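You operate a simulated robot arm through the tools that you are given. There is no shell and no other tool.

The job below is to be done with a simulated robot arm. You get a single attempt, and the scene is never put back.

Task
Step the running cycle on to READY, set it to renew every 9 days, then turn to bypass.

It is judged by the outcome, as a careful person would: the job done as asked, and still so three seconds after it is handed in. It fails if anything else is knocked over, pushed out of place, dropped, spilled or broken.

Robot
A 5-joint arm with a two-finger parallel gripper, fixed in place. Base frame: the origin is at the foot of the arm, x ahead of it, y to its left, z up. Units: mm, rad, N and s.
With the tool pointing down near the work surface it reaches from about 580 to 940 mm from the base axis. Its first joint turns from -2.601 to 2.601 rad. Payload 1.57 kg.
The TCP is the grasp point between the finger pads, 30 mm short of the fingertips. In the tool frame z runs along the fingers and y along their closing line. Largest opening 110 mm; finger width 24, thickness 12; the body of the gripper, 48 by 112 mm, starts 78 mm behind the TCP.
Orientation is that of the tool frame in the base frame, as a unit quaternion [w, x, y, z]. With the fingers straight down and closing along the base's y, the tool's x points along the base's -x, its y along +y and its z along -z.

Tools
- The arm moves only by the tool send_rows. Its arguments are lists of equal length, an entry for each row: "translation": the shift along the base's x, y, z in mm, a list of three; "delta_rot": the turn, a rotation vector about the base's x, y, z in rad, a list of three; "grip": the gripper command, from -1 (fully open) to 1 (shut), values between in proportion. In form: {"translation": [[dx, dy, dz], ...], "delta_rot": [[wx, wy, wz], ...], "grip": [grip, ...]}. A call has 1 to 20 rows; each row is the pose to reach, as a shift and turn from the pose commanded when the call began. A row lasts 0.2 s, in which the tool goes at most 50 mm and 0.15 rad; a call with a longer step from one row to the next is refused whole, and so is a gripper value outside its range. Where a pose cannot be reached the arm comes as near as it can. A force on the tool above 50 N (or 10 N above the force at the start of the call, whichever is more), or a blocked arm, ends the call early, and 0.2 s more pass. The fingers move at their own pace (about 72 mm/s each) and stop on an object; they squeeze with about 31 N. The grip force told is the motor's: it shows also when the fingers shut on nothing. Time passes only in rows, and 0.2 s behind the last, so rows that repeat a pose let the fingers close. The reply holds the time, the measured pose of the TCP, the force on the tool along the base axes, the opening and the grip force, in the units named above and with some noise, with the torque about the TCP (base axes, N m) and any sound that the robot's microphone picked up, and new pictures: "pictures" is both (left out), scene, wrist or none.
- Cameras (640 x 400 px; columns grow to the right, rows downward): "scene" is fixed at [218.1, 499.5, 1710.2]; the picture's right is [-0.97, -0.25, 0.00], its down [-0.13, 0.50, -0.86] and it looks along [0.21, -0.83, -0.52] (base axes); focal length 335 px, centre (320, 200). "wrist" rides on the gripper at [70, 16, -141] in the tool frame; the picture's right is [-0.23, 0.97, 0.00], its down [-0.86, -0.20, -0.48] and it looks along [-0.47, -0.11, 0.88] (tool axes); focal length 222 px, centre (320, 200). There is no depth. A picture from a camera that has moved, and an enlarged one, comes with that camera's place and axes in the base frame and with its lens.
- slide_trunk(by): slides the trunk up (or, below 0, down) by that many mm; the arm rides with it, the base frame stays. It gives what a move gives, with no picture.
- inspect(camera, box): a new picture of the part [left, top, right, bottom] of that camera's present view, enlarged. The clock stands still meanwhile.
- finish_job(): hands the job in; it is judged then, once.

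Nothing tells you positions but the pictures and the camera data. Unless the task says otherwise, let go and move clear before handing in.

The tools are called after ">>>" as name(argument=value, ...) on one line, values as JSON. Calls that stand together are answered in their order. send_rows: Moves the arm, as the interface text tells. Its arguments: {"type":"object","properties":{"translation":{"type":"array","items":{"type":"array","items":{"type":"number"}}},"delta_rot":{"type":"array","items":{"type":"array","items":{"type":"number"}}},"grip":{"type":"array","items":{"type":"number"}},"pictures":{"type":"string","enum":["both","scene","wrist","none"]}},"required":["translation","delta_rot","grip"]} The other tools are called the same way: slide_trunk (by) slides the trunk up or down; inspect (camera, box) takes an enlarged picture of a part of a camera's view; finish_job () hands the job in.

At the start:

```text
time: 0.0
position: [419.2, -413.2, 1189.9]
orientation: [0.0, 0.0, 1.0, 0.0]
ft_force: [0.6, -0.5, 0.6]
wrist_torque: [-0.02, 0.03, 0.03]
finger_gap: 110.1
finger_force: 0.3
trunk travel left (down, up): [-923.0, 47.0]
```

scene: 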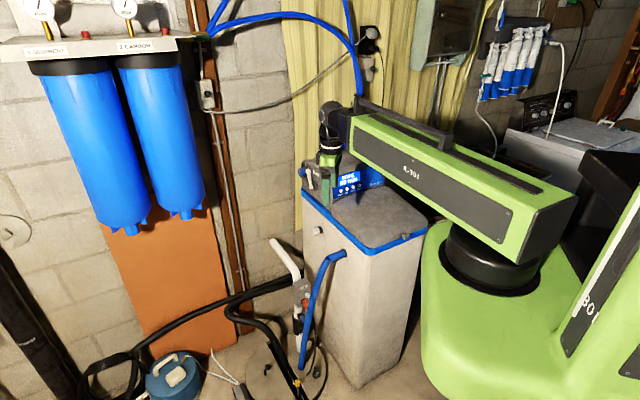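
wrist: 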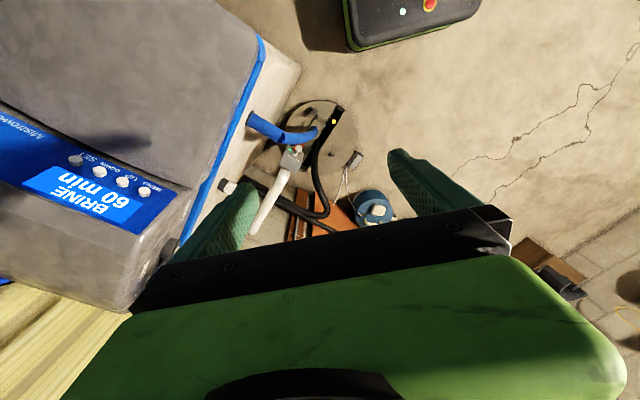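

I see a water softener with a control panel showing "BRINE 60 min", and below it what looks like piping with a white lever. I'll take enlarged views of both before moving.

>>> inspect(camera="wrist", box=[0, 100, 200, 260])

>>> inspect(camera="scene", box=[280, 130, 420, 220])

>>> inspect(camera="scene", box=[220, 220, 380, 400])

>>> inspect(camera="wrist", box=[200, 80, 400, 250])

```text
2.50 times, centred on (100, 180) of wrist
camera zoom: at [349.3, -398.2, 1331.6], right [0.23, 0.97, 0.0], down [0.86, -0.2, 0.48], along [0.47, -0.11, -0.88], focal length 555 px, centre (870, 250)
```

zoom: 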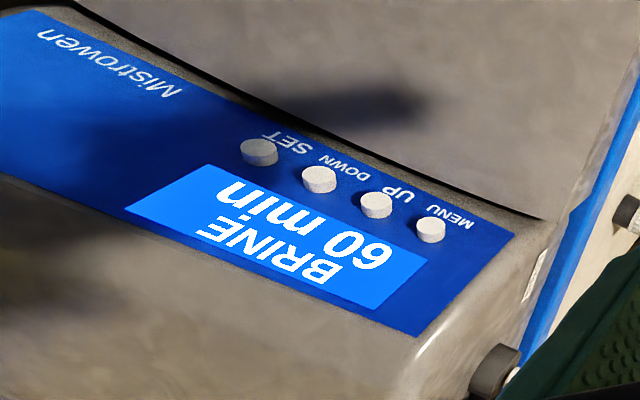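

```text
4.44 times, centred on (350, 175) of scene
camera zoom: at [218.1, 499.5, 1710.2], right [-0.97, -0.25, 0.0], down [-0.13, 0.5, -0.86], along [0.21, -0.83, -0.52], focal length 1491 px, centre (187, 311)
```

zoom: 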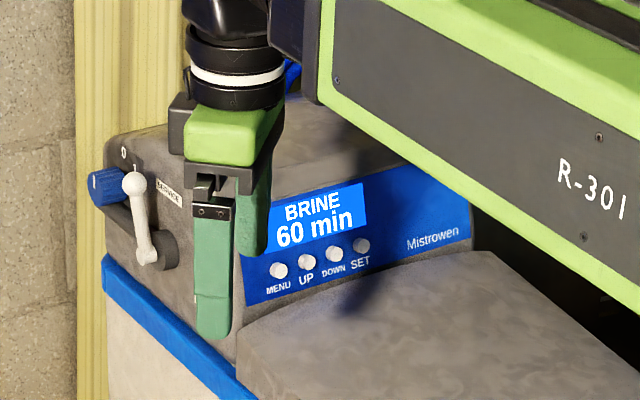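

```text
2.22 times, centred on (300, 310) of scene
camera zoom: at [218.1, 499.5, 1710.2], right [-0.97, -0.25, 0.0], down [-0.13, 0.5, -0.86], along [0.21, -0.83, -0.52], focal length 745 px, centre (364, -44)
```

zoom: 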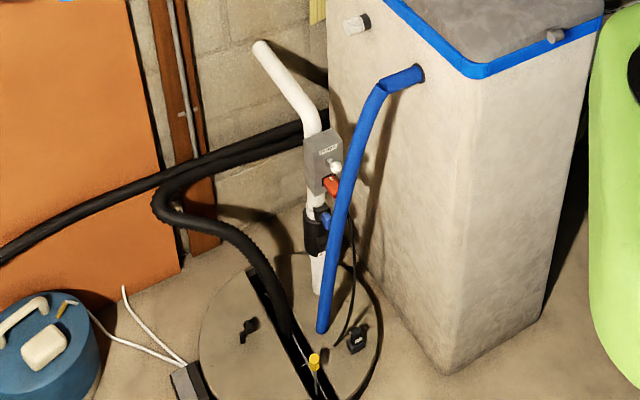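

```text
2.35 times, centred on (300, 165) of wrist
camera zoom: at [349.3, -398.2, 1331.6], right [0.23, 0.97, 0.0], down [0.86, -0.2, 0.48], along [0.47, -0.11, -0.88], focal length 523 px, centre (367, 282)
```

zoom: 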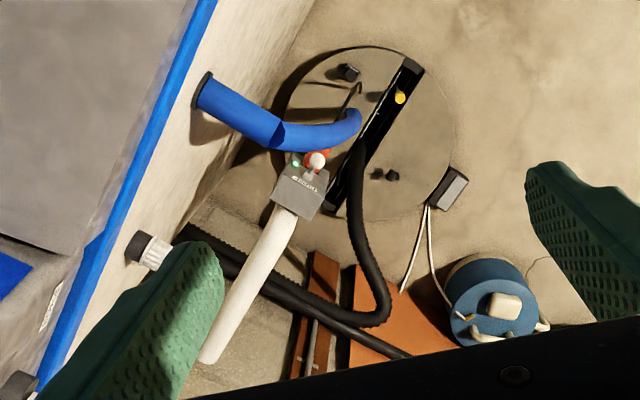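

The softener head has a tilted blue panel with the MENU, UP, DOWN and SET buttons, which I place near (436,-703,1017) to (368,-775,1013). There is also a white lever on its far side next to a SERVICE label, so I'll look closer at both.

>>> inspect(camera="scene", box=[296, 150, 346, 210])

>>> inspect(camera="scene", box=[330, 160, 390, 200])

>>> inspect(camera="wrist", box=[0, 140, 180, 310])

>>> inspect(camera="scene", box=[270, 80, 450, 260])

```text
6.67 times, centred on (321, 180) of scene
camera zoom: at [218.1, 499.5, 1710.2], right [-0.97, -0.25, 0.0], down [-0.13, 0.5, -0.86], along [0.21, -0.83, -0.52], focal length 2236 px, centre (313, 333)
```

zoom: 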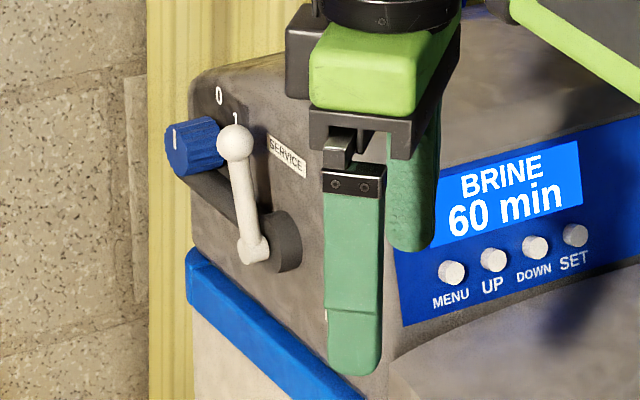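

```text
10.00 times, centred on (360, 180) of scene
camera zoom: at [218.1, 499.5, 1710.2], right [-0.97, -0.25, 0.0], down [-0.13, 0.5, -0.86], along [0.21, -0.83, -0.52], focal length 3354 px, centre (-80, 400)
```

zoom: 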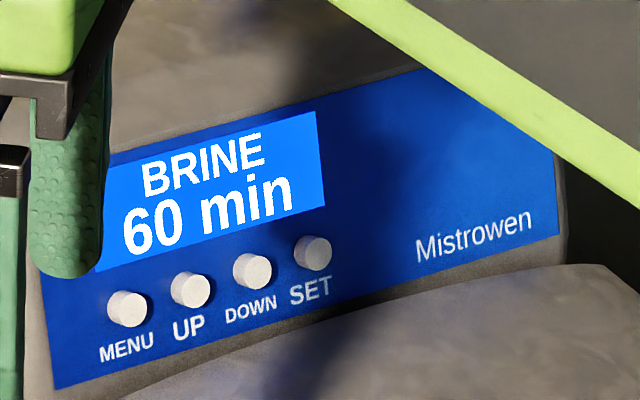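

```text
2.35 times, centred on (90, 225) of wrist
camera zoom: at [349.3, -398.2, 1331.6], right [0.23, 0.97, 0.0], down [0.86, -0.2, 0.48], along [0.47, -0.11, -0.88], focal length 523 px, centre (861, 141)
```

zoom: 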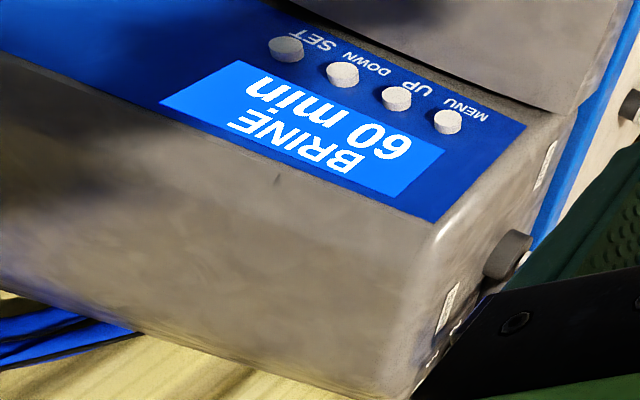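

```text
2.22 times, centred on (360, 170) of scene
camera zoom: at [218.1, 499.5, 1710.2], right [-0.97, -0.25, 0.0], down [-0.13, 0.5, -0.86], along [0.21, -0.83, -0.52], focal length 745 px, centre (231, 267)
```

zoom: 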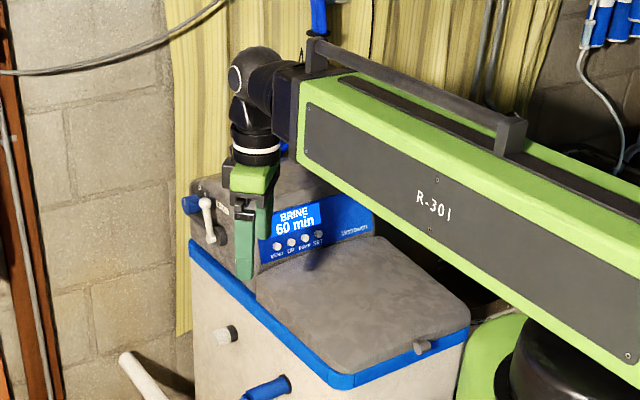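

The panel is near vertical, leaning back about 15°, so I'll press with the fingers closed and the tool tilted outward. First I'll swing over toward the panel and spin the tool so the camera ends up above it, which also clears the view of the lever.

>>> send_rows(translation=[[-10, -8, 2], [-19, -16, 4], [-29, -25, 6], [-38, -33, 8], [-48, -41, 10], [-57, -49, 12], [-67, -57, 14], [-77, -66, 16], [-86, -74, 18], [-96, -82, 20], [-105, -90, 20], [-115, -99, 20], [-124, -107, 20], [-134, -115, 20]], delta_rot=[[0, 0, 0.148], [0, 0, 0.295], [0, 0, 0.443], [0, 0, 0.59], [0, 0, 0.738], [0, 0, 0.886], [0, 0, 1.033], [0, 0, 1.181], [0, 0, 1.328], [0, 0, 1.476], [0, 0, 1.624], [0, 0, 1.771], [0, 0, 1.919], [0, 0, 2.066]], grip=[1, 1, 1, 1, 1, 1, 1, 1, 1, 1, 1, 1, 1, 1])

```text
time: 3.0
position: [308.8, -514.9, 1190.1]
orientation: [0.004, 0.816, -0.579, -0.002]
ft_force: [0.3, 0.0, -0.3]
wrist_torque: [0.01, -0.03, -0.01]
finger_gap: 0.1
finger_force: 20.6
out of reach, approached as far as the arm can: row 2, 3, 4, 5, 6, 7, 8, 9, 10, 11, 12, 13, 14
trunk travel left (down, up): [-923.0, 47.0]
camera wrist: at [316.1, -586.2, 1331.7], right [-0.99, -0.11, 0.0], down [-0.09, 0.87, 0.48], along [-0.06, 0.47, -0.88], focal length 222 px, centre (320, 200)
```

scene: 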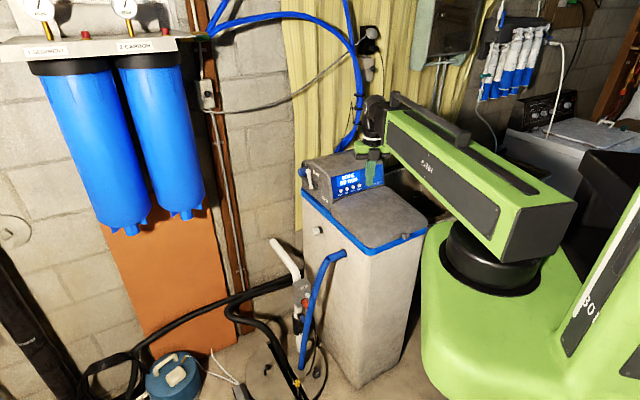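
wrist: 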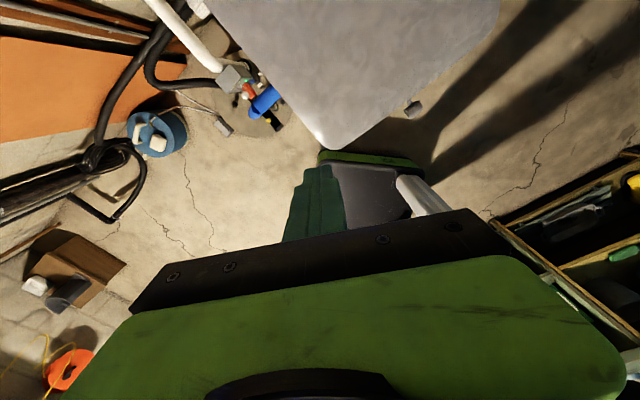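

The gripper has moved clear and the head is fully visible now. I'll look closely at the lever, its labels and the panel.

>>> inspect(camera="scene", box=[296, 150, 346, 210])

>>> inspect(camera="scene", box=[325, 155, 389, 205])

>>> inspect(camera="scene", box=[300, 80, 440, 200])

```text
6.67 times, centred on (321, 180) of scene
camera zoom: at [218.1, 499.5, 1710.2], right [-0.97, -0.25, 0.0], down [-0.13, 0.5, -0.86], along [0.21, -0.83, -0.52], focal length 2236 px, centre (313, 333)
```

zoom: 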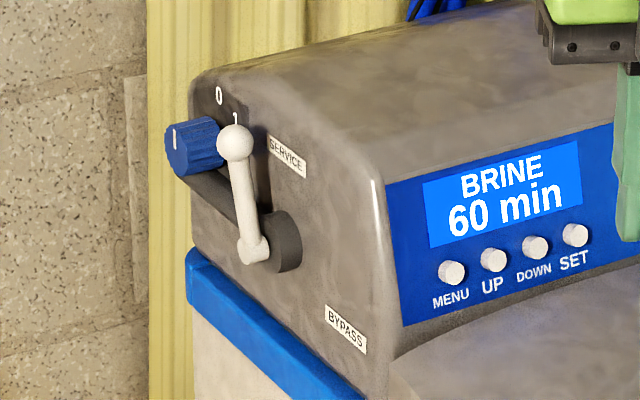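

```text
8.00 times, centred on (357, 180) of scene
camera zoom: at [218.1, 499.5, 1710.2], right [-0.97, -0.25, 0.0], down [-0.13, 0.5, -0.86], along [0.21, -0.83, -0.52], focal length 2684 px, centre (24, 360)
```

zoom: 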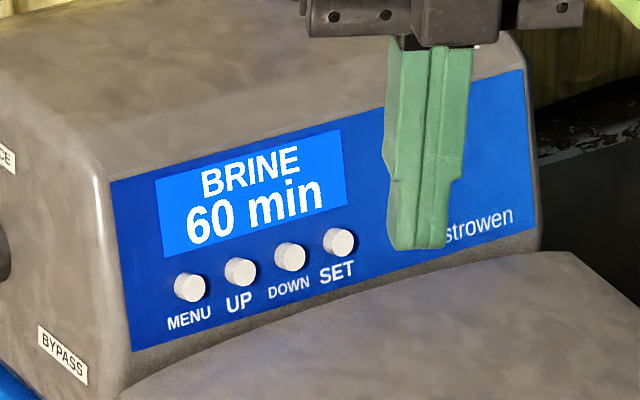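

```text
3.33 times, centred on (370, 140) of scene
camera zoom: at [218.1, 499.5, 1710.2], right [-0.97, -0.25, 0.0], down [-0.13, 0.5, -0.86], along [0.21, -0.83, -0.52], focal length 1118 px, centre (153, 400)
```

zoom: 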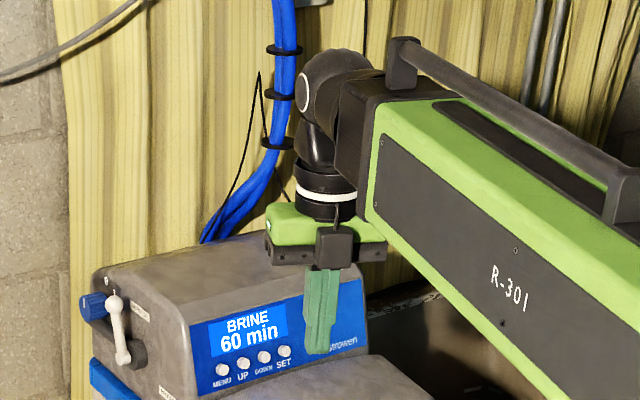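

The lever stands up next to the SERVICE label, and BYPASS is toward the front and lower down. Before going near the panel I'll make a small test move, because the last command ran out of reach.

>>> send_rows(translation=[[0, 0, -15], [0, 0, -30], [0, 0, -30]], delta_rot=[[0, 0, 0], [0, 0, 0], [0, 0, 0]], grip=[1, 1, 1], pictures="none")

```text
time: 3.8
position: [309.6, -515.6, 1190.1]
orientation: [0.002, 0.816, -0.578, -0.001]
ft_force: [0.6, -0.3, 0.3]
wrist_torque: [-0.02, 0.0, -0.03]
finger_gap: 0.3
finger_force: 21.1
out of reach, approached as far as the arm can: row 1, 2, 3
trunk travel left (down, up): [-923.0, 47.0]
```

The height did not change at this radius. I'll try moving outward along the radius to learn what the arm can reach.

>>> send_rows(translation=[[10, -17, 0], [20, -34, 0], [30, -51, 0], [40, -68, 0], [40, -68, 0]], delta_rot=[[0, 0, 0], [0, 0, 0], [0, 0, 0], [0, 0, 0], [0, 0, 0]], grip=[1, 1, 1, 1, 1], pictures="scene")

```text
time: 5.0
position: [348.5, -582.8, 1190.6]
orientation: [0.002, 0.816, -0.578, -0.001]
ft_force: [0.5, -0.8, 0.3]
wrist_torque: [0.01, -0.01, 0.0]
finger_gap: 0.0
finger_force: 21.3
trunk travel left (down, up): [-923.0, 47.0]
```

scene: 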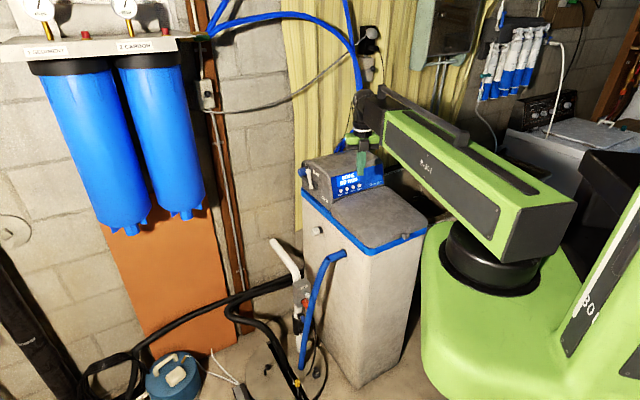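

The radial move worked, and it shows that commands count from the pose actually reached. Next I'll test moving down and tilting here.

>>> send_rows(translation=[[0, 0, -10], [0, 0, -20], [0, 0, -20]], delta_rot=[[0, 0, 0], [0, 0, 0], [0, 0, 0]], grip=[1, 1, 1], pictures="none")

>>> send_rows(translation=[[0, 0, 0], [0, 0, 0]], delta_rot=[[-0.086, -0.051, 0], [-0.086, -0.051, 0]], grip=[1, 1], pictures="none")

```text
time: 5.8
position: [349.6, -582.8, 1190.3]
orientation: [0.002, 0.816, -0.579, -0.002]
ft_force: [-0.2, 0.2, -0.5]
wrist_torque: [0.0, 0.02, -0.01]
finger_gap: 0.2
finger_force: 21.2
out of reach, approached as far as the arm can: row 1, 2, 3
trunk travel left (down, up): [-923.0, 47.0]
```

```text
time: 6.4
position: [350.3, -583.3, 1190.5]
orientation: [0.022, 0.814, -0.578, 0.045]
ft_force: [-0.1, 0.2, 0.9]
wrist_torque: [-0.03, -0.01, 0.02]
finger_gap: 0.0
finger_force: 21.5
trunk travel left (down, up): [-923.0, 47.0]
```

The height looks to be set by the trunk only, while the arm handles swing, reach, tilt and spin. I'll square up the spin and then tilt the tool outward to about 55°, well above the head.

>>> send_rows(translation=[[0, 0, 0], [0, 0, 0], [0, 0, 0]], delta_rot=[[-0.0053, 0.0088, 0.102], [-0.0105, 0.0175, 0.203], [-0.0105, 0.0175, 0.203]], grip=[1, 1, 1], pictures="none")

>>> send_rows(translation=[[17.4, -29, 6.0], [34.0, -56.6, 17], [49.5, -82.4, 32.5], [49.5, -82.4, 32.5]], delta_rot=[[-0.1227, -0.0737, 0], [-0.2455, -0.1475, 0], [-0.368, -0.2212, 0], [-0.368, -0.2212, 0]], grip=[1, 1, 1, 1], pictures="both")

```text
time: 7.2
position: [363.9, -575.6, 1191.9]
orientation: [0.028, 0.824, -0.564, 0.042]
ft_force: [-0.6, 0.1, 0.9]
wrist_torque: [-0.02, 0.01, 0.01]
finger_gap: 0.2
finger_force: 21.5
out of reach, approached as far as the arm can: row 1, 2, 3
trunk travel left (down, up): [-923.0, 47.0]
```

```text
time: 8.2
position: [414.0, -658.4, 1222.5]
orientation: [0.115, 0.796, -0.545, 0.236]
ft_force: [-0.2, -0.7, 1.0]
wrist_torque: [0.02, 0.02, 0.0]
finger_gap: 0.0
finger_force: 20.5
trunk travel left (down, up): [-923.0, 47.0]
camera wrist: at [383.5, -658.6, 1378.7], right [-0.97, -0.18, -0.19], down [-0.19, 0.98, 0.0], along [0.18, 0.03, -0.98], focal length 222 px, centre (320, 200)
```

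scene: 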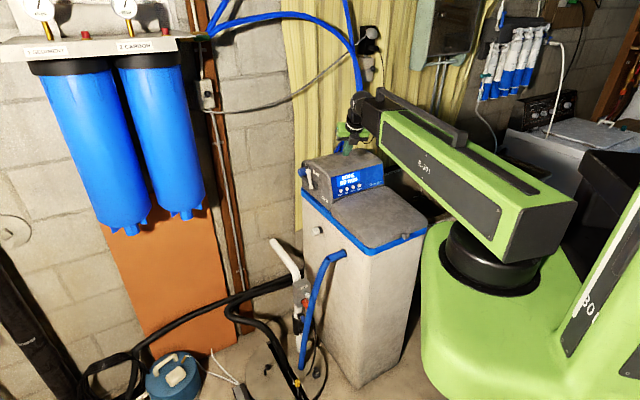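
wrist: 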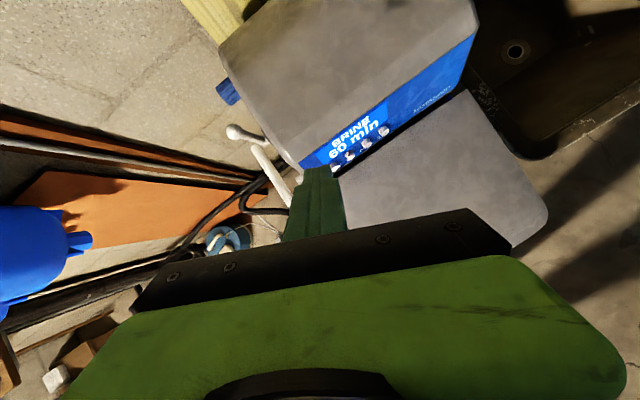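

The tilt works and the estimated tool length of about 240 mm holds up. I'll retry the spin correction from here, since the last attempt may have failed only because of a small height mismatch.

>>> send_rows(translation=[[0, 0, 0], [0, 0, 0], [0, 0, 0]], delta_rot=[[-0.025, 0.044, 0.086], [-0.05, 0.088, 0.172], [-0.05, 0.088, 0.172]], grip=[1, 1, 1], pictures="wrist")

```text
time: 9.0
position: [458.2, -627.7, 1223.7]
orientation: [0.154, 0.83, -0.49, 0.216]
ft_force: [-0.1, -0.4, -0.2]
wrist_torque: [0.01, -0.02, 0.04]
finger_gap: 0.0
finger_force: 21.2
out of reach, approached as far as the arm can: row 1, 2, 3
trunk travel left (down, up): [-923.0, 47.0]
camera wrist: at [443.8, -622.2, 1381.5], right [-0.95, -0.29, -0.07], down [-0.29, 0.96, -0.03], along [0.08, -0.01, -1.0], focal length 222 px, centre (320, 200)
```

wrist: 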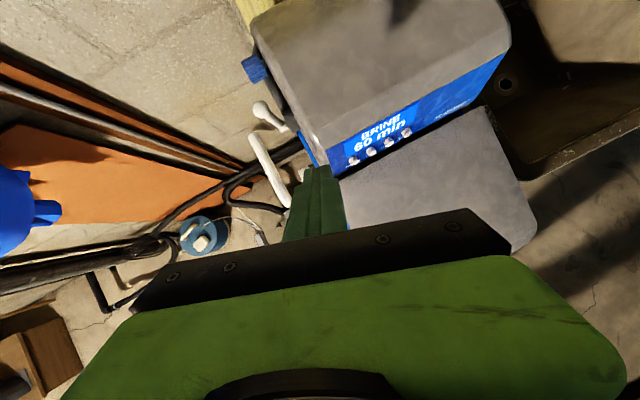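

The spin correction went wrong again and the base swung instead. I'll look at how the wrist is built before commanding more.

>>> inspect(camera="scene", box=[310, 70, 470, 190])

>>> inspect(camera="scene", box=[320, 60, 640, 400])

```text
3.33 times, centred on (390, 130) of scene
camera zoom: at [218.1, 499.5, 1710.2], right [-0.97, -0.25, 0.0], down [-0.13, 0.5, -0.86], along [0.21, -0.83, -0.52], focal length 1118 px, centre (87, 433)
```

zoom: 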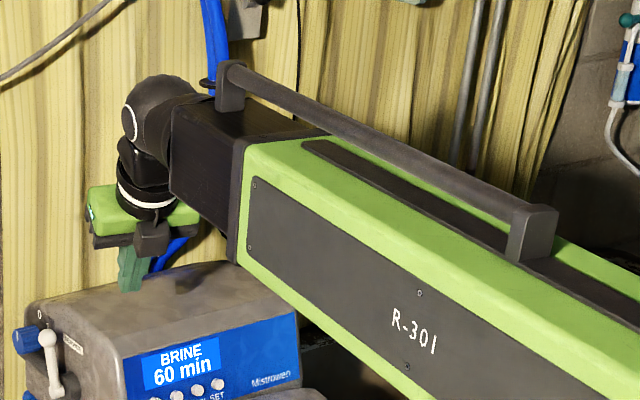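

```text
1.18 times, centred on (480, 230) of scene
camera zoom: at [218.1, 499.5, 1710.2], right [-0.97, -0.25, 0.0], down [-0.13, 0.5, -0.86], along [0.21, -0.83, -0.52], focal length 395 px, centre (132, 165)
```

zoom: 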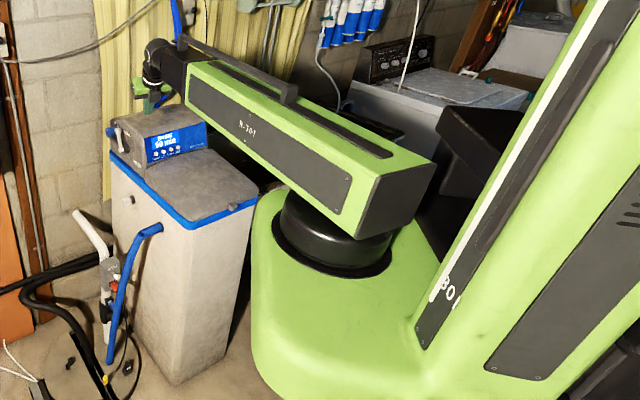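

I'll test spinning the other way by a small amount to see whether the spin joint is at a limit.

>>> send_rows(translation=[[0, 0, 0], [0, 0, 0]], delta_rot=[[0.021, -0.047, -0.086], [0.021, -0.047, -0.086]], grip=[1, 1], pictures="none")

```text
time: 9.6
position: [458.7, -628.0, 1223.7]
orientation: [0.143, 0.805, -0.531, 0.224]
ft_force: [-0.4, 0.0, -0.5]
wrist_torque: [0.01, 0.02, -0.05]
finger_gap: 0.0
finger_force: 21.0
trunk travel left (down, up): [-923.0, 47.0]
```

Spinning one way is limited, but the camera already sits above the tool, so the current spin is fine. I'll move to in front of SET at 55° tilt, still high above it, and then lower with the trunk.

>>> send_rows(translation=[[-24.1, -18, 11.2], [-48.2, -36, 23.7], [-72.3, -54, 37.5], [-96.4, -72, 52.6], [-120.4, -89.8, 68.7], [-120.4, -89.8, 68.7]], delta_rot=[[-0.077, -0.036, 0], [-0.154, -0.072, 0], [-0.23, -0.107, 0], [-0.307, -0.143, 0], [-0.384, -0.179, 0], [-0.384, -0.179, 0]], grip=[1, 1, 1, 1, 1, 1], pictures="both")

```text
time: 11.0
position: [370.5, -704.1, 1293.0]
orientation: [0.259, 0.729, -0.503, 0.386]
ft_force: [-0.1, -0.1, 0.8]
wrist_torque: [-0.01, 0.03, 0.0]
finger_gap: 0.0
finger_force: 22.1
out of reach, approached as far as the arm can: row 3, 4, 5, 6
trunk travel left (down, up): [-923.0, 47.0]
camera wrist: at [324.8, -639.2, 1430.5], right [-0.95, -0.23, -0.2], down [-0.13, 0.89, -0.43], along [0.27, -0.39, -0.88], focal length 222 px, centre (320, 200)
```

scene: 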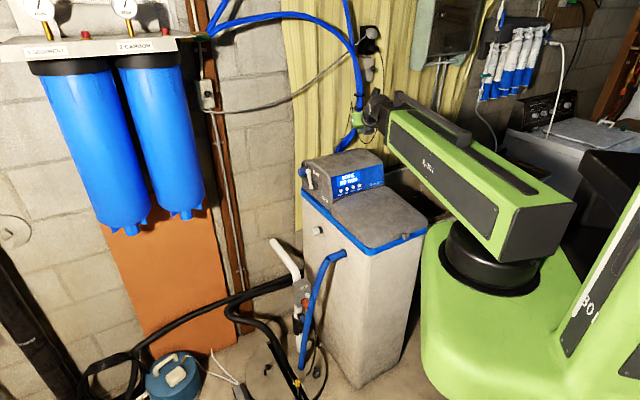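
wrist: 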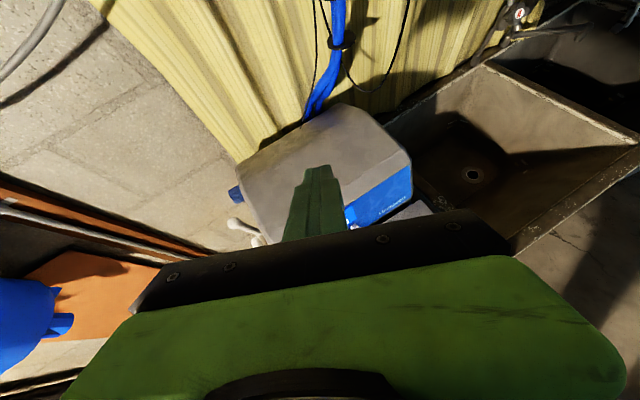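

The tool is at 55° tilt and high up, but its pointing direction is about 6° off the radial line. I'll line it up with the radius and move slightly outward to see whether that pose is cleanly reachable.

>>> send_rows(translation=[[2.4, -4.5, 0], [4.7, -8.9, 0], [4.7, -8.9, 0]], delta_rot=[[0, 0, 0.055], [0, 0, 0.11], [0, 0, 0.11]], grip=[1, 1, 1], pictures="none")

```text
time: 11.8
position: [370.0, -703.6, 1293.0]
orientation: [0.259, 0.729, -0.503, 0.386]
ft_force: [-1.0, 0.0, -0.1]
wrist_torque: [0.03, -0.01, -0.01]
finger_gap: 0.1
finger_force: 21.5
out of reach, approached as far as the arm can: row 1, 2, 3
trunk travel left (down, up): [-923.0, 47.0]
```

The failed moves all fit one explanation: the spin joint has a stop about 12° short of aligned. I'll accept roughly 15° of spin offset and command a consistent pose in front of SET, still high.

>>> send_rows(translation=[[-10, -6.3, 0], [-20, -12.6, -0.5], [-29.8, -18.9, -1], [-29.8, -18.9, -1]], delta_rot=[[0.029, -0.062, -0.026], [0.058, -0.123, -0.052], [0.087, -0.185, -0.078], [0.087, -0.185, -0.078]], grip=[1, 1, 1, 1], pictures="both")

```text
time: 12.8
position: [339.3, -724.1, 1291.9]
orientation: [0.195, 0.68, -0.57, 0.418]
ft_force: [0.8, -0.1, -0.4]
wrist_torque: [-0.03, -0.02, 0.04]
finger_gap: 0.0
finger_force: 20.7
trunk travel left (down, up): [-923.0, 47.0]
camera wrist: at [275.2, -665.6, 1424.5], right [-0.91, -0.13, -0.39], down [0.02, 0.93, -0.36], along [0.41, -0.34, -0.85], focal length 222 px, centre (320, 200)
```

scene: 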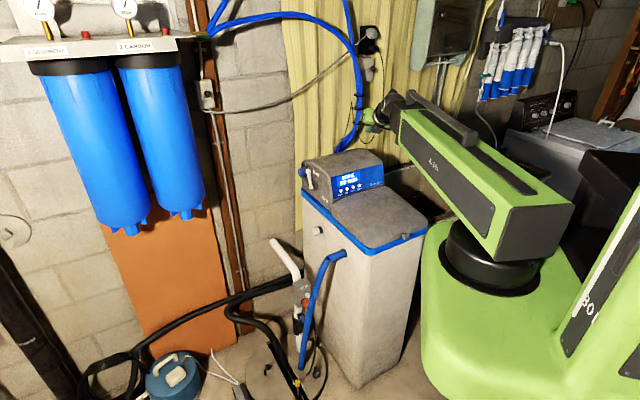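
wrist: 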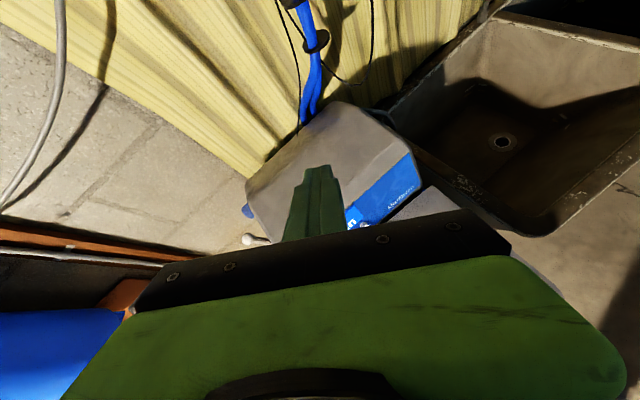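

That pose was reached cleanly. I'll lower the trunk in stages and check the clearance.

>>> slide_trunk(by=-190)

>>> inspect(camera="scene", box=[290, 80, 450, 220])

>>> inspect(camera="wrist", box=[0, 0, 640, 400])

```text
time: 14.9
position: [339.4, -722.9, 1101.1]
orientation: [0.195, 0.68, -0.57, 0.419]
ft_force: [-0.1, -0.4, -0.1]
wrist_torque: [-0.01, 0.02, 0.0]
finger_gap: 0.0
finger_force: 20.7
trunk travel left (down, up): [-733.0, 237.0]
```

```text
2.86 times, centred on (370, 150) of scene
camera zoom: at [218.1, 499.5, 1710.2], right [-0.97, -0.25, 0.0], down [-0.13, 0.5, -0.86], along [0.21, -0.83, -0.52], focal length 958 px, centre (177, 343)
```

zoom: 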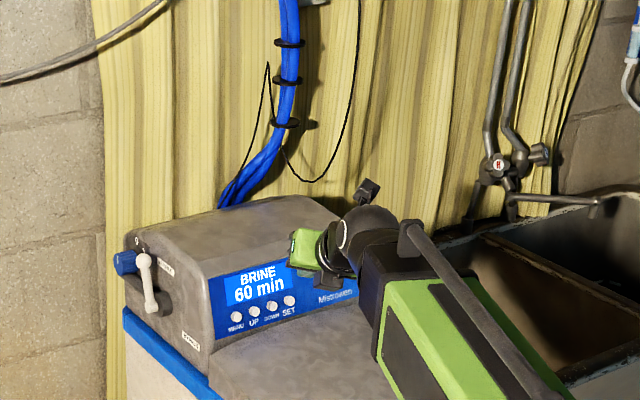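

```text
1.00 times, centred on (320, 200) of wrist (not enlarged: the box is as wide or as high as the picture)
camera zoom: at [275.1, -665.6, 1234.6], right [-0.91, -0.13, -0.39], down [0.02, 0.93, -0.36], along [0.41, -0.34, -0.85], focal length 222 px, centre (320, 200)
```

zoom: 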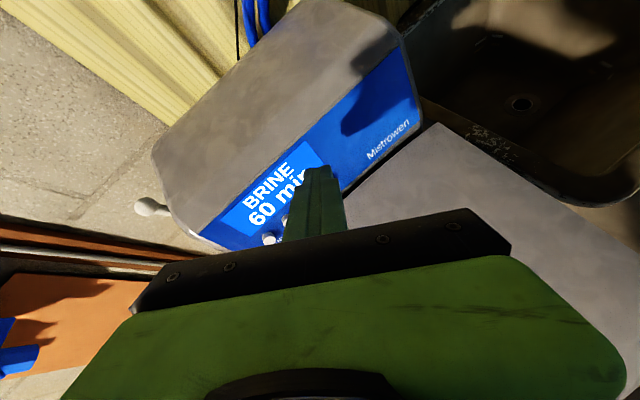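

The view agrees with my MENU estimate to within about 3 mm. I'll lower further toward button height.

>>> slide_trunk(by=-55)

>>> inspect(camera="wrist", box=[160, 80, 480, 280])

>>> inspect(camera="scene", box=[320, 140, 420, 220])

```text
time: 15.8
position: [339.8, -723.4, 1046.6]
orientation: [0.194, 0.68, -0.57, 0.419]
ft_force: [0.7, -0.5, 0.3]
wrist_torque: [0.02, 0.0, 0.01]
finger_gap: 0.2
finger_force: 21.4
trunk travel left (down, up): [-678.0, 292.0]
```

```text
2.00 times, centred on (320, 180) of wrist
camera zoom: at [275.1, -665.6, 1179.5], right [-0.91, -0.13, -0.39], down [0.02, 0.93, -0.36], along [0.41, -0.34, -0.85], focal length 444 px, centre (320, 240)
```

zoom: 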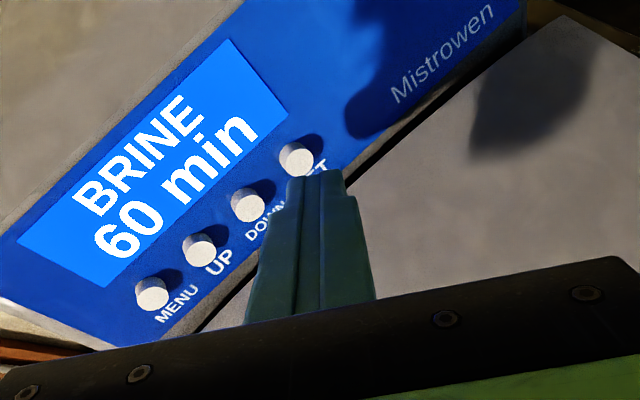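

```text
5.00 times, centred on (370, 180) of scene
camera zoom: at [218.1, 499.5, 1710.2], right [-0.97, -0.25, 0.0], down [-0.13, 0.5, -0.86], along [0.21, -0.83, -0.52], focal length 1677 px, centre (70, 300)
```

zoom: 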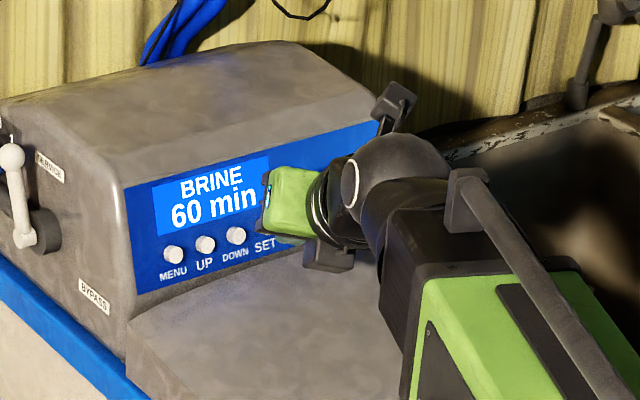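

The wrist view is now excellent, with SET straight ahead of the fingertips. I'll lower the last 25 mm and move 18 mm toward SET, leaving roughly 10 mm of gap.

>>> slide_trunk(by=-25)

>>> send_rows(translation=[[3.5, -8.2, 0], [7, -16.3, 0], [7, -16.3, 0]], delta_rot=[[0, 0, 0], [0, 0, 0], [0, 0, 0]], grip=[1, 1, 1], pictures="wrist")

>>> inspect(camera="wrist", box=[160, 80, 480, 280])

>>> inspect(camera="scene", box=[320, 140, 420, 220])

```text
time: 16.6
position: [339.1, -722.8, 1021.9]
orientation: [0.195, 0.68, -0.571, 0.418]
ft_force: [0.3, 0.6, 0.2]
wrist_torque: [0.01, 0.04, 0.01]
finger_gap: 0.0
finger_force: 21.5
trunk travel left (down, up): [-653.0, 317.0]
```

```text
time: 17.4
position: [346.5, -741.1, 1021.4]
orientation: [0.195, 0.68, -0.57, 0.419]
ft_force: [-0.1, 0.1, 0.5]
wrist_torque: [-0.03, -0.02, 0.0]
finger_gap: 0.0
finger_force: 21.9
trunk travel left (down, up): [-653.0, 317.0]
camera wrist: at [282.1, -682.0, 1154.5], right [-0.91, -0.13, -0.39], down [0.02, 0.93, -0.36], along [0.41, -0.34, -0.85], focal length 222 px, centre (320, 200)
```

wrist: 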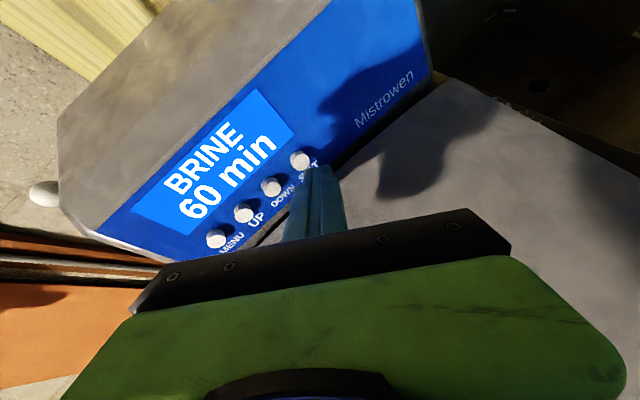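

```text
2.00 times, centred on (320, 180) of wrist
camera zoom: at [282.1, -682.0, 1154.5], right [-0.91, -0.13, -0.39], down [0.02, 0.93, -0.36], along [0.41, -0.34, -0.85], focal length 444 px, centre (320, 240)
```

zoom: 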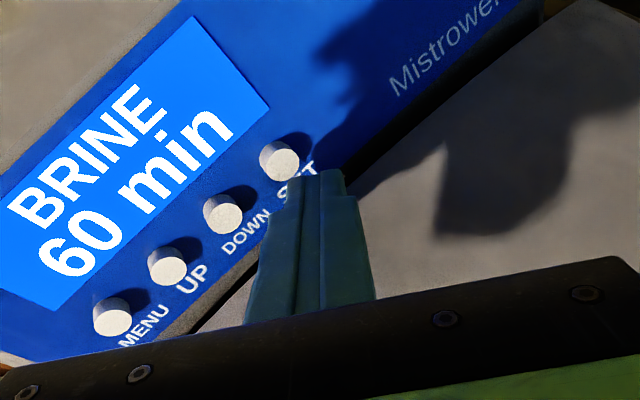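

```text
5.00 times, centred on (370, 180) of scene
camera zoom: at [218.1, 499.5, 1710.2], right [-0.97, -0.25, 0.0], down [-0.13, 0.5, -0.86], along [0.21, -0.83, -0.52], focal length 1677 px, centre (70, 300)
```

zoom: 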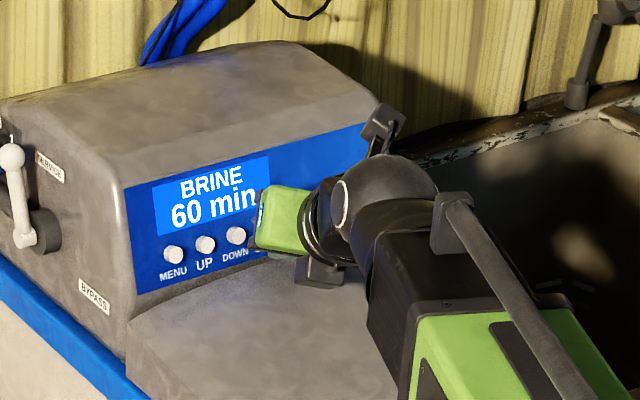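

The fingertip corner should be about 11 mm in front of SET. I'll approach in small steps and watch the force.

>>> send_rows(translation=[[2.4, -3.2, 0], [4.8, -6.4, 0], [6, -8, 0], [6.6, -8.8, 0]], delta_rot=[[0, 0, 0], [0, 0, 0], [0, 0, 0], [0, 0, 0]], grip=[1, 1, 1, 1], pictures="none")

>>> inspect(camera="wrist", box=[220, 100, 380, 220])

```text
time: 18.4
position: [351.4, -747.5, 1021.8]
orientation: [0.195, 0.68, -0.57, 0.419]
ft_force: [-3.5, 4.0, 0.5]
wrist_torque: [0.04, 0.06, 0.0]
finger_gap: 0.0
finger_force: 20.9
trunk travel left (down, up): [-653.0, 317.0]
```

```text
3.33 times, centred on (300, 160) of wrist
camera zoom: at [288.3, -690.3, 1154.9], right [-0.91, -0.13, -0.39], down [0.02, 0.93, -0.36], along [0.41, -0.34, -0.85], focal length 740 px, centre (387, 333)
```

zoom: 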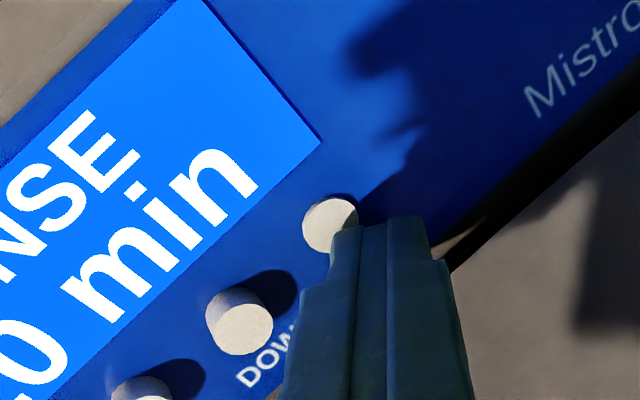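

SET has been pressed with about 5 N, and the display now shows RINSE, so SET steps the cycle. I'll back off and read the display.

>>> send_rows(translation=[[-3, 4, 0], [-6, 8, 0], [-6, 8, 0]], delta_rot=[[0, 0, 0], [0, 0, 0], [0, 0, 0]], grip=[1, 1, 1], pictures="none")

>>> inspect(camera="wrist", box=[100, 60, 420, 260])

>>> inspect(camera="scene", box=[320, 140, 420, 220])

```text
time: 19.1
position: [347.0, -740.9, 1019.3]
orientation: [0.194, 0.68, -0.57, 0.419]
ft_force: [0.1, 0.5, -0.5]
wrist_torque: [0.02, 0.0, 0.01]
finger_gap: 0.1
finger_force: 21.0
trunk travel left (down, up): [-653.0, 317.0]
```

```text
2.00 times, centred on (260, 160) of wrist
camera zoom: at [282.7, -682.5, 1154.5], right [-0.91, -0.13, -0.39], down [0.02, 0.93, -0.36], along [0.41, -0.34, -0.85], focal length 444 px, centre (440, 280)
```

zoom: 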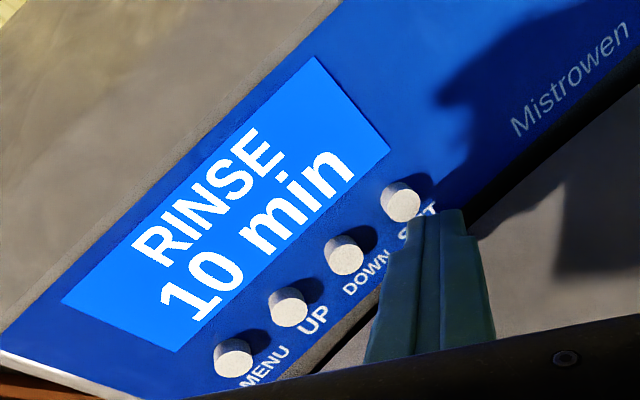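

```text
5.00 times, centred on (370, 180) of scene
camera zoom: at [218.1, 499.5, 1710.2], right [-0.97, -0.25, 0.0], down [-0.13, 0.5, -0.86], along [0.21, -0.83, -0.52], focal length 1677 px, centre (70, 300)
```

zoom: 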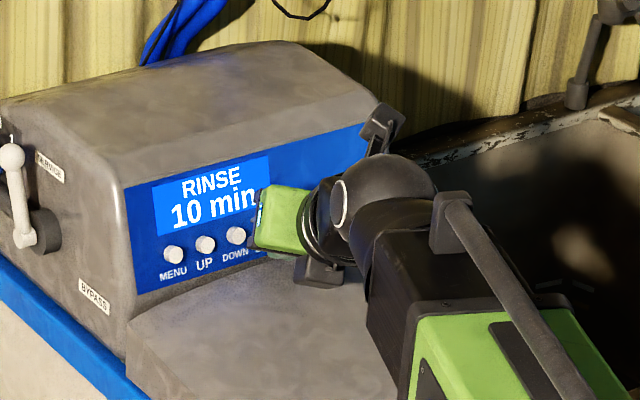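

The display now reads RINSE 10 min. I'll press SET once more with the same stroke and release.

>>> send_rows(translation=[[3, -4, 0], [6, -8, 0], [6, -8, 0], [3, -4, 0], [0, 0, 0]], delta_rot=[[0, 0, 0], [0, 0, 0], [0, 0, 0], [0, 0, 0], [0, 0, 0]], grip=[1, 1, 1, 1, 1], pictures="none")

>>> inspect(camera="wrist", box=[100, 60, 420, 260])

```text
time: 20.4
position: [346.3, -740.2, 1021.5]
orientation: [0.195, 0.68, -0.57, 0.418]
ft_force: [-0.1, 0.5, -0.6]
wrist_torque: [-0.04, 0.01, 0.0]
finger_gap: 0.0
finger_force: 21.1
trunk travel left (down, up): [-653.0, 317.0]
```

```text
2.00 times, centred on (260, 160) of wrist
camera zoom: at [282.5, -682.6, 1154.5], right [-0.91, -0.13, -0.39], down [0.02, 0.93, -0.36], along [0.41, -0.34, -0.85], focal length 444 px, centre (440, 280)
```

zoom: 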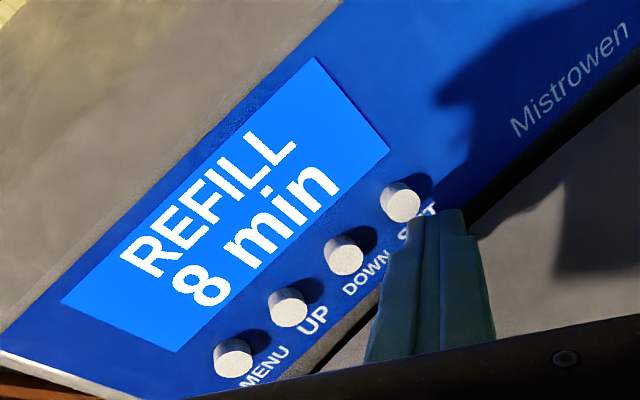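

The display now reads REFILL 8 min. I'll press SET once more and check.

>>> send_rows(translation=[[3, -4, 0], [6, -8, 0], [6, -8, 0], [3, -4, 0], [0, 0, 0]], delta_rot=[[0, 0, 0], [0, 0, 0], [0, 0, 0], [0, 0, 0], [0, 0, 0]], grip=[1, 1, 1, 1, 1], pictures="none")

>>> inspect(camera="wrist", box=[100, 60, 420, 260])

```text
time: 21.6
position: [347.5, -739.9, 1020.9]
orientation: [0.195, 0.68, -0.57, 0.419]
ft_force: [-0.1, 0.4, 0.1]
wrist_torque: [0.03, -0.01, 0.05]
finger_gap: 0.0
finger_force: 21.1
trunk travel left (down, up): [-653.0, 317.0]
```

```text
2.00 times, centred on (260, 160) of wrist
camera zoom: at [282.9, -682.8, 1154.5], right [-0.91, -0.13, -0.39], down [0.02, 0.93, -0.36], along [0.41, -0.34, -0.85], focal length 444 px, centre (440, 280)
```

zoom: 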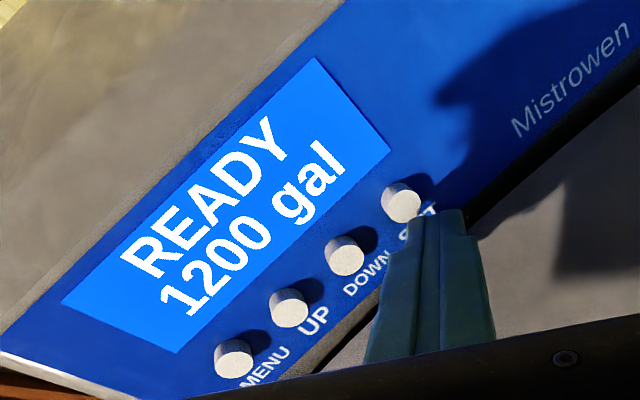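

The cycle is now at READY 1200 gal, so the first part is done. Next is MENU, about 98 mm along the row. I'll back off, raise the trunk a little, use 50° tilt to keep within reach, and slide across at a safe gap.

>>> slide_trunk(by=20)

>>> send_rows(translation=[[-3, 4, -8.3], [-6, 8, -16.9], [12, 24, -16.9], [30, 40, -16.9], [48, 57, -16.9], [66.8, 73.1, -16.9], [66.8, 73.1, -16.9]], delta_rot=[[0.0395, 0.0186, 0], [0.079, 0.0372, 0], [0.079, 0.0372, 0], [0.079, 0.0372, 0], [0.079, 0.0372, 0], [0.079, 0.0372, 0], [0.079, 0.0372, 0]], grip=[1, 1, 1, 1, 1, 1, 1], pictures="both")

>>> inspect(camera="wrist", box=[160, 80, 480, 280])

```text
time: 22.2
position: [347.4, -740.9, 1040.7]
orientation: [0.195, 0.68, -0.569, 0.419]
ft_force: [0.4, -0.3, -0.4]
wrist_torque: [-0.01, -0.04, 0.0]
finger_gap: 0.0
finger_force: 20.8
trunk travel left (down, up): [-673.0, 297.0]
```

```text
time: 23.8
position: [415.4, -666.7, 1023.4]
orientation: [0.177, 0.696, -0.581, 0.383]
ft_force: [0.1, 0.7, 0.5]
wrist_torque: [0.01, 0.0, 0.01]
finger_gap: 0.2
finger_force: 21.7
trunk travel left (down, up): [-673.0, 297.0]
camera wrist: at [355.2, -620.2, 1164.3], right [-0.93, -0.1, -0.36], down [0.01, 0.96, -0.28], along [0.37, -0.27, -0.89], focal length 222 px, centre (320, 200)
```

scene: 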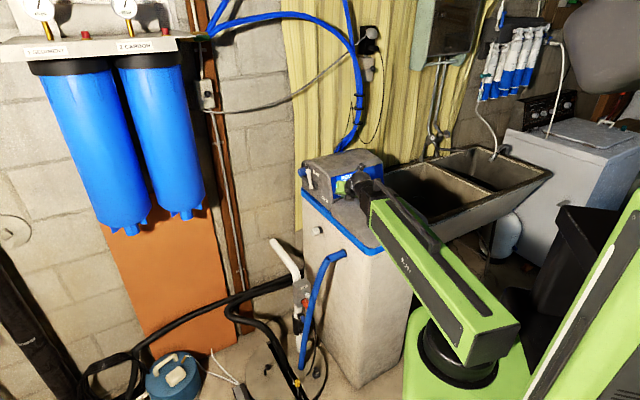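
wrist: 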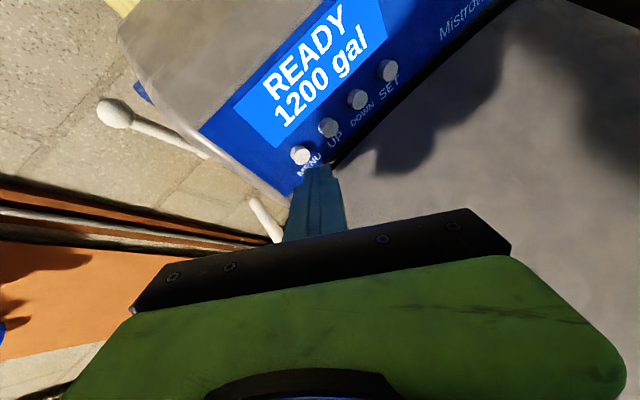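

```text
2.00 times, centred on (320, 180) of wrist
camera zoom: at [355.2, -620.2, 1164.3], right [-0.93, -0.1, -0.36], down [0.01, 0.96, -0.28], along [0.37, -0.27, -0.89], focal length 444 px, centre (320, 240)
```

zoom: 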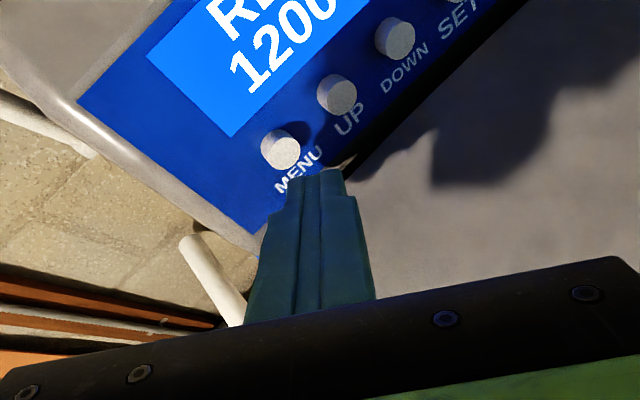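

MENU sits in the same spot relative to the fingertips as SET did. I'll press it once and release.

>>> send_rows(translation=[[2.5, -3.9, 0], [5, -7.8, 0], [7.5, -11.7, 0], [7.5, -11.7, 0]], delta_rot=[[0, 0, 0], [0, 0, 0], [0, 0, 0], [0, 0, 0]], grip=[1, 1, 1, 1], pictures="none")

>>> inspect(camera="wrist", box=[160, 0, 480, 200])

```text
time: 24.8
position: [420.4, -679.4, 1023.8]
orientation: [0.179, 0.695, -0.582, 0.383]
ft_force: [-2.2, 1.2, 0.3]
wrist_torque: [-0.02, 0.03, -0.02]
finger_gap: 0.0
finger_force: 21.1
trunk travel left (down, up): [-673.0, 297.0]
```

```text
2.00 times, centred on (320, 100) of wrist
camera zoom: at [362.0, -632.1, 1164.5], right [-0.93, -0.1, -0.36], down [0.01, 0.96, -0.29], along [0.37, -0.27, -0.89], focal length 444 px, centre (320, 400)
```

zoom: 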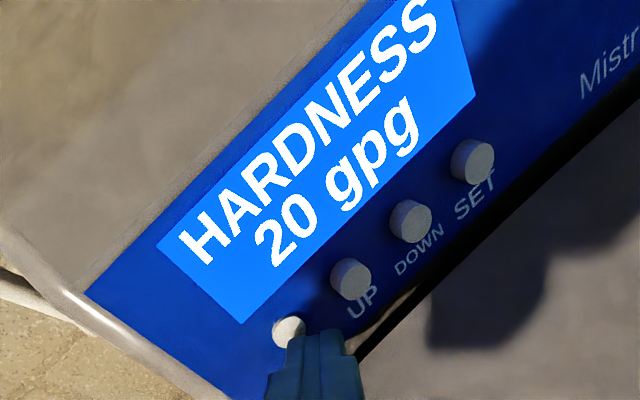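

MENU brought up HARDNESS 20 gpg. That isn't the setting I want, so I'll release and press MENU again for the next item.

>>> send_rows(translation=[[-3, 4.5, 0], [-6, 9, 0], [-6, 9, 0]], delta_rot=[[0, 0, 0], [0, 0, 0], [0, 0, 0]], grip=[1, 1, 1], pictures="none")

>>> inspect(camera="wrist", box=[160, 0, 480, 200])

>>> send_rows(translation=[[3, -4.5, 0], [6, -9, 0], [6, -9, 0], [3, -4.5, 0], [0, 0, 0]], delta_rot=[[0, 0, 0], [0, 0, 0], [0, 0, 0], [0, 0, 0], [0, 0, 0]], grip=[1, 1, 1, 1, 1], pictures="none")

>>> inspect(camera="wrist", box=[160, 0, 480, 200])

```text
time: 25.6
position: [414.9, -670.9, 1024.3]
orientation: [0.178, 0.695, -0.582, 0.383]
ft_force: [-0.2, -0.2, 0.8]
wrist_torque: [0.01, 0.01, 0.0]
finger_gap: 0.0
finger_force: 21.5
trunk travel left (down, up): [-673.0, 297.0]
```

```text
2.00 times, centred on (320, 100) of wrist
camera zoom: at [356.0, -623.1, 1164.4], right [-0.93, -0.1, -0.36], down [0.01, 0.96, -0.29], along [0.37, -0.27, -0.89], focal length 444 px, centre (320, 400)
```

zoom: 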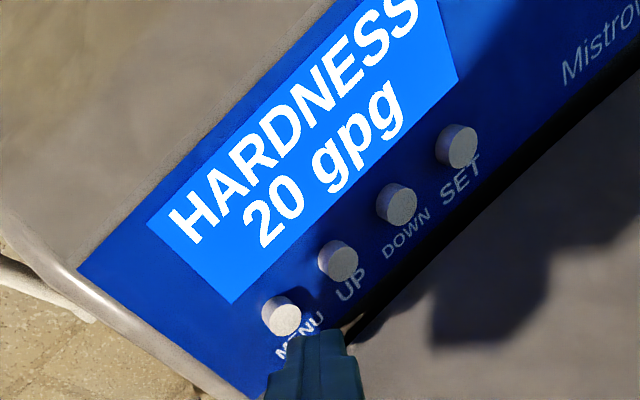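

```text
time: 26.8
position: [415.3, -671.1, 1025.5]
orientation: [0.178, 0.695, -0.582, 0.383]
ft_force: [-0.7, -0.9, -0.1]
wrist_torque: [-0.01, 0.01, -0.01]
finger_gap: 0.0
finger_force: 21.3
trunk travel left (down, up): [-673.0, 297.0]
```

```text
2.00 times, centred on (320, 100) of wrist
camera zoom: at [356.0, -623.4, 1164.4], right [-0.93, -0.1, -0.36], down [0.01, 0.96, -0.29], along [0.37, -0.27, -0.89], focal length 444 px, centre (320, 400)
```

zoom: 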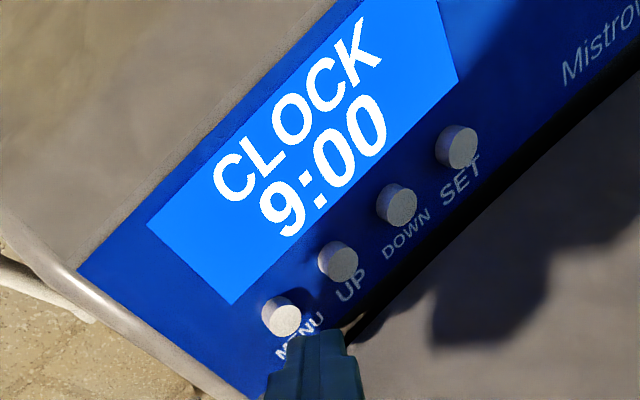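

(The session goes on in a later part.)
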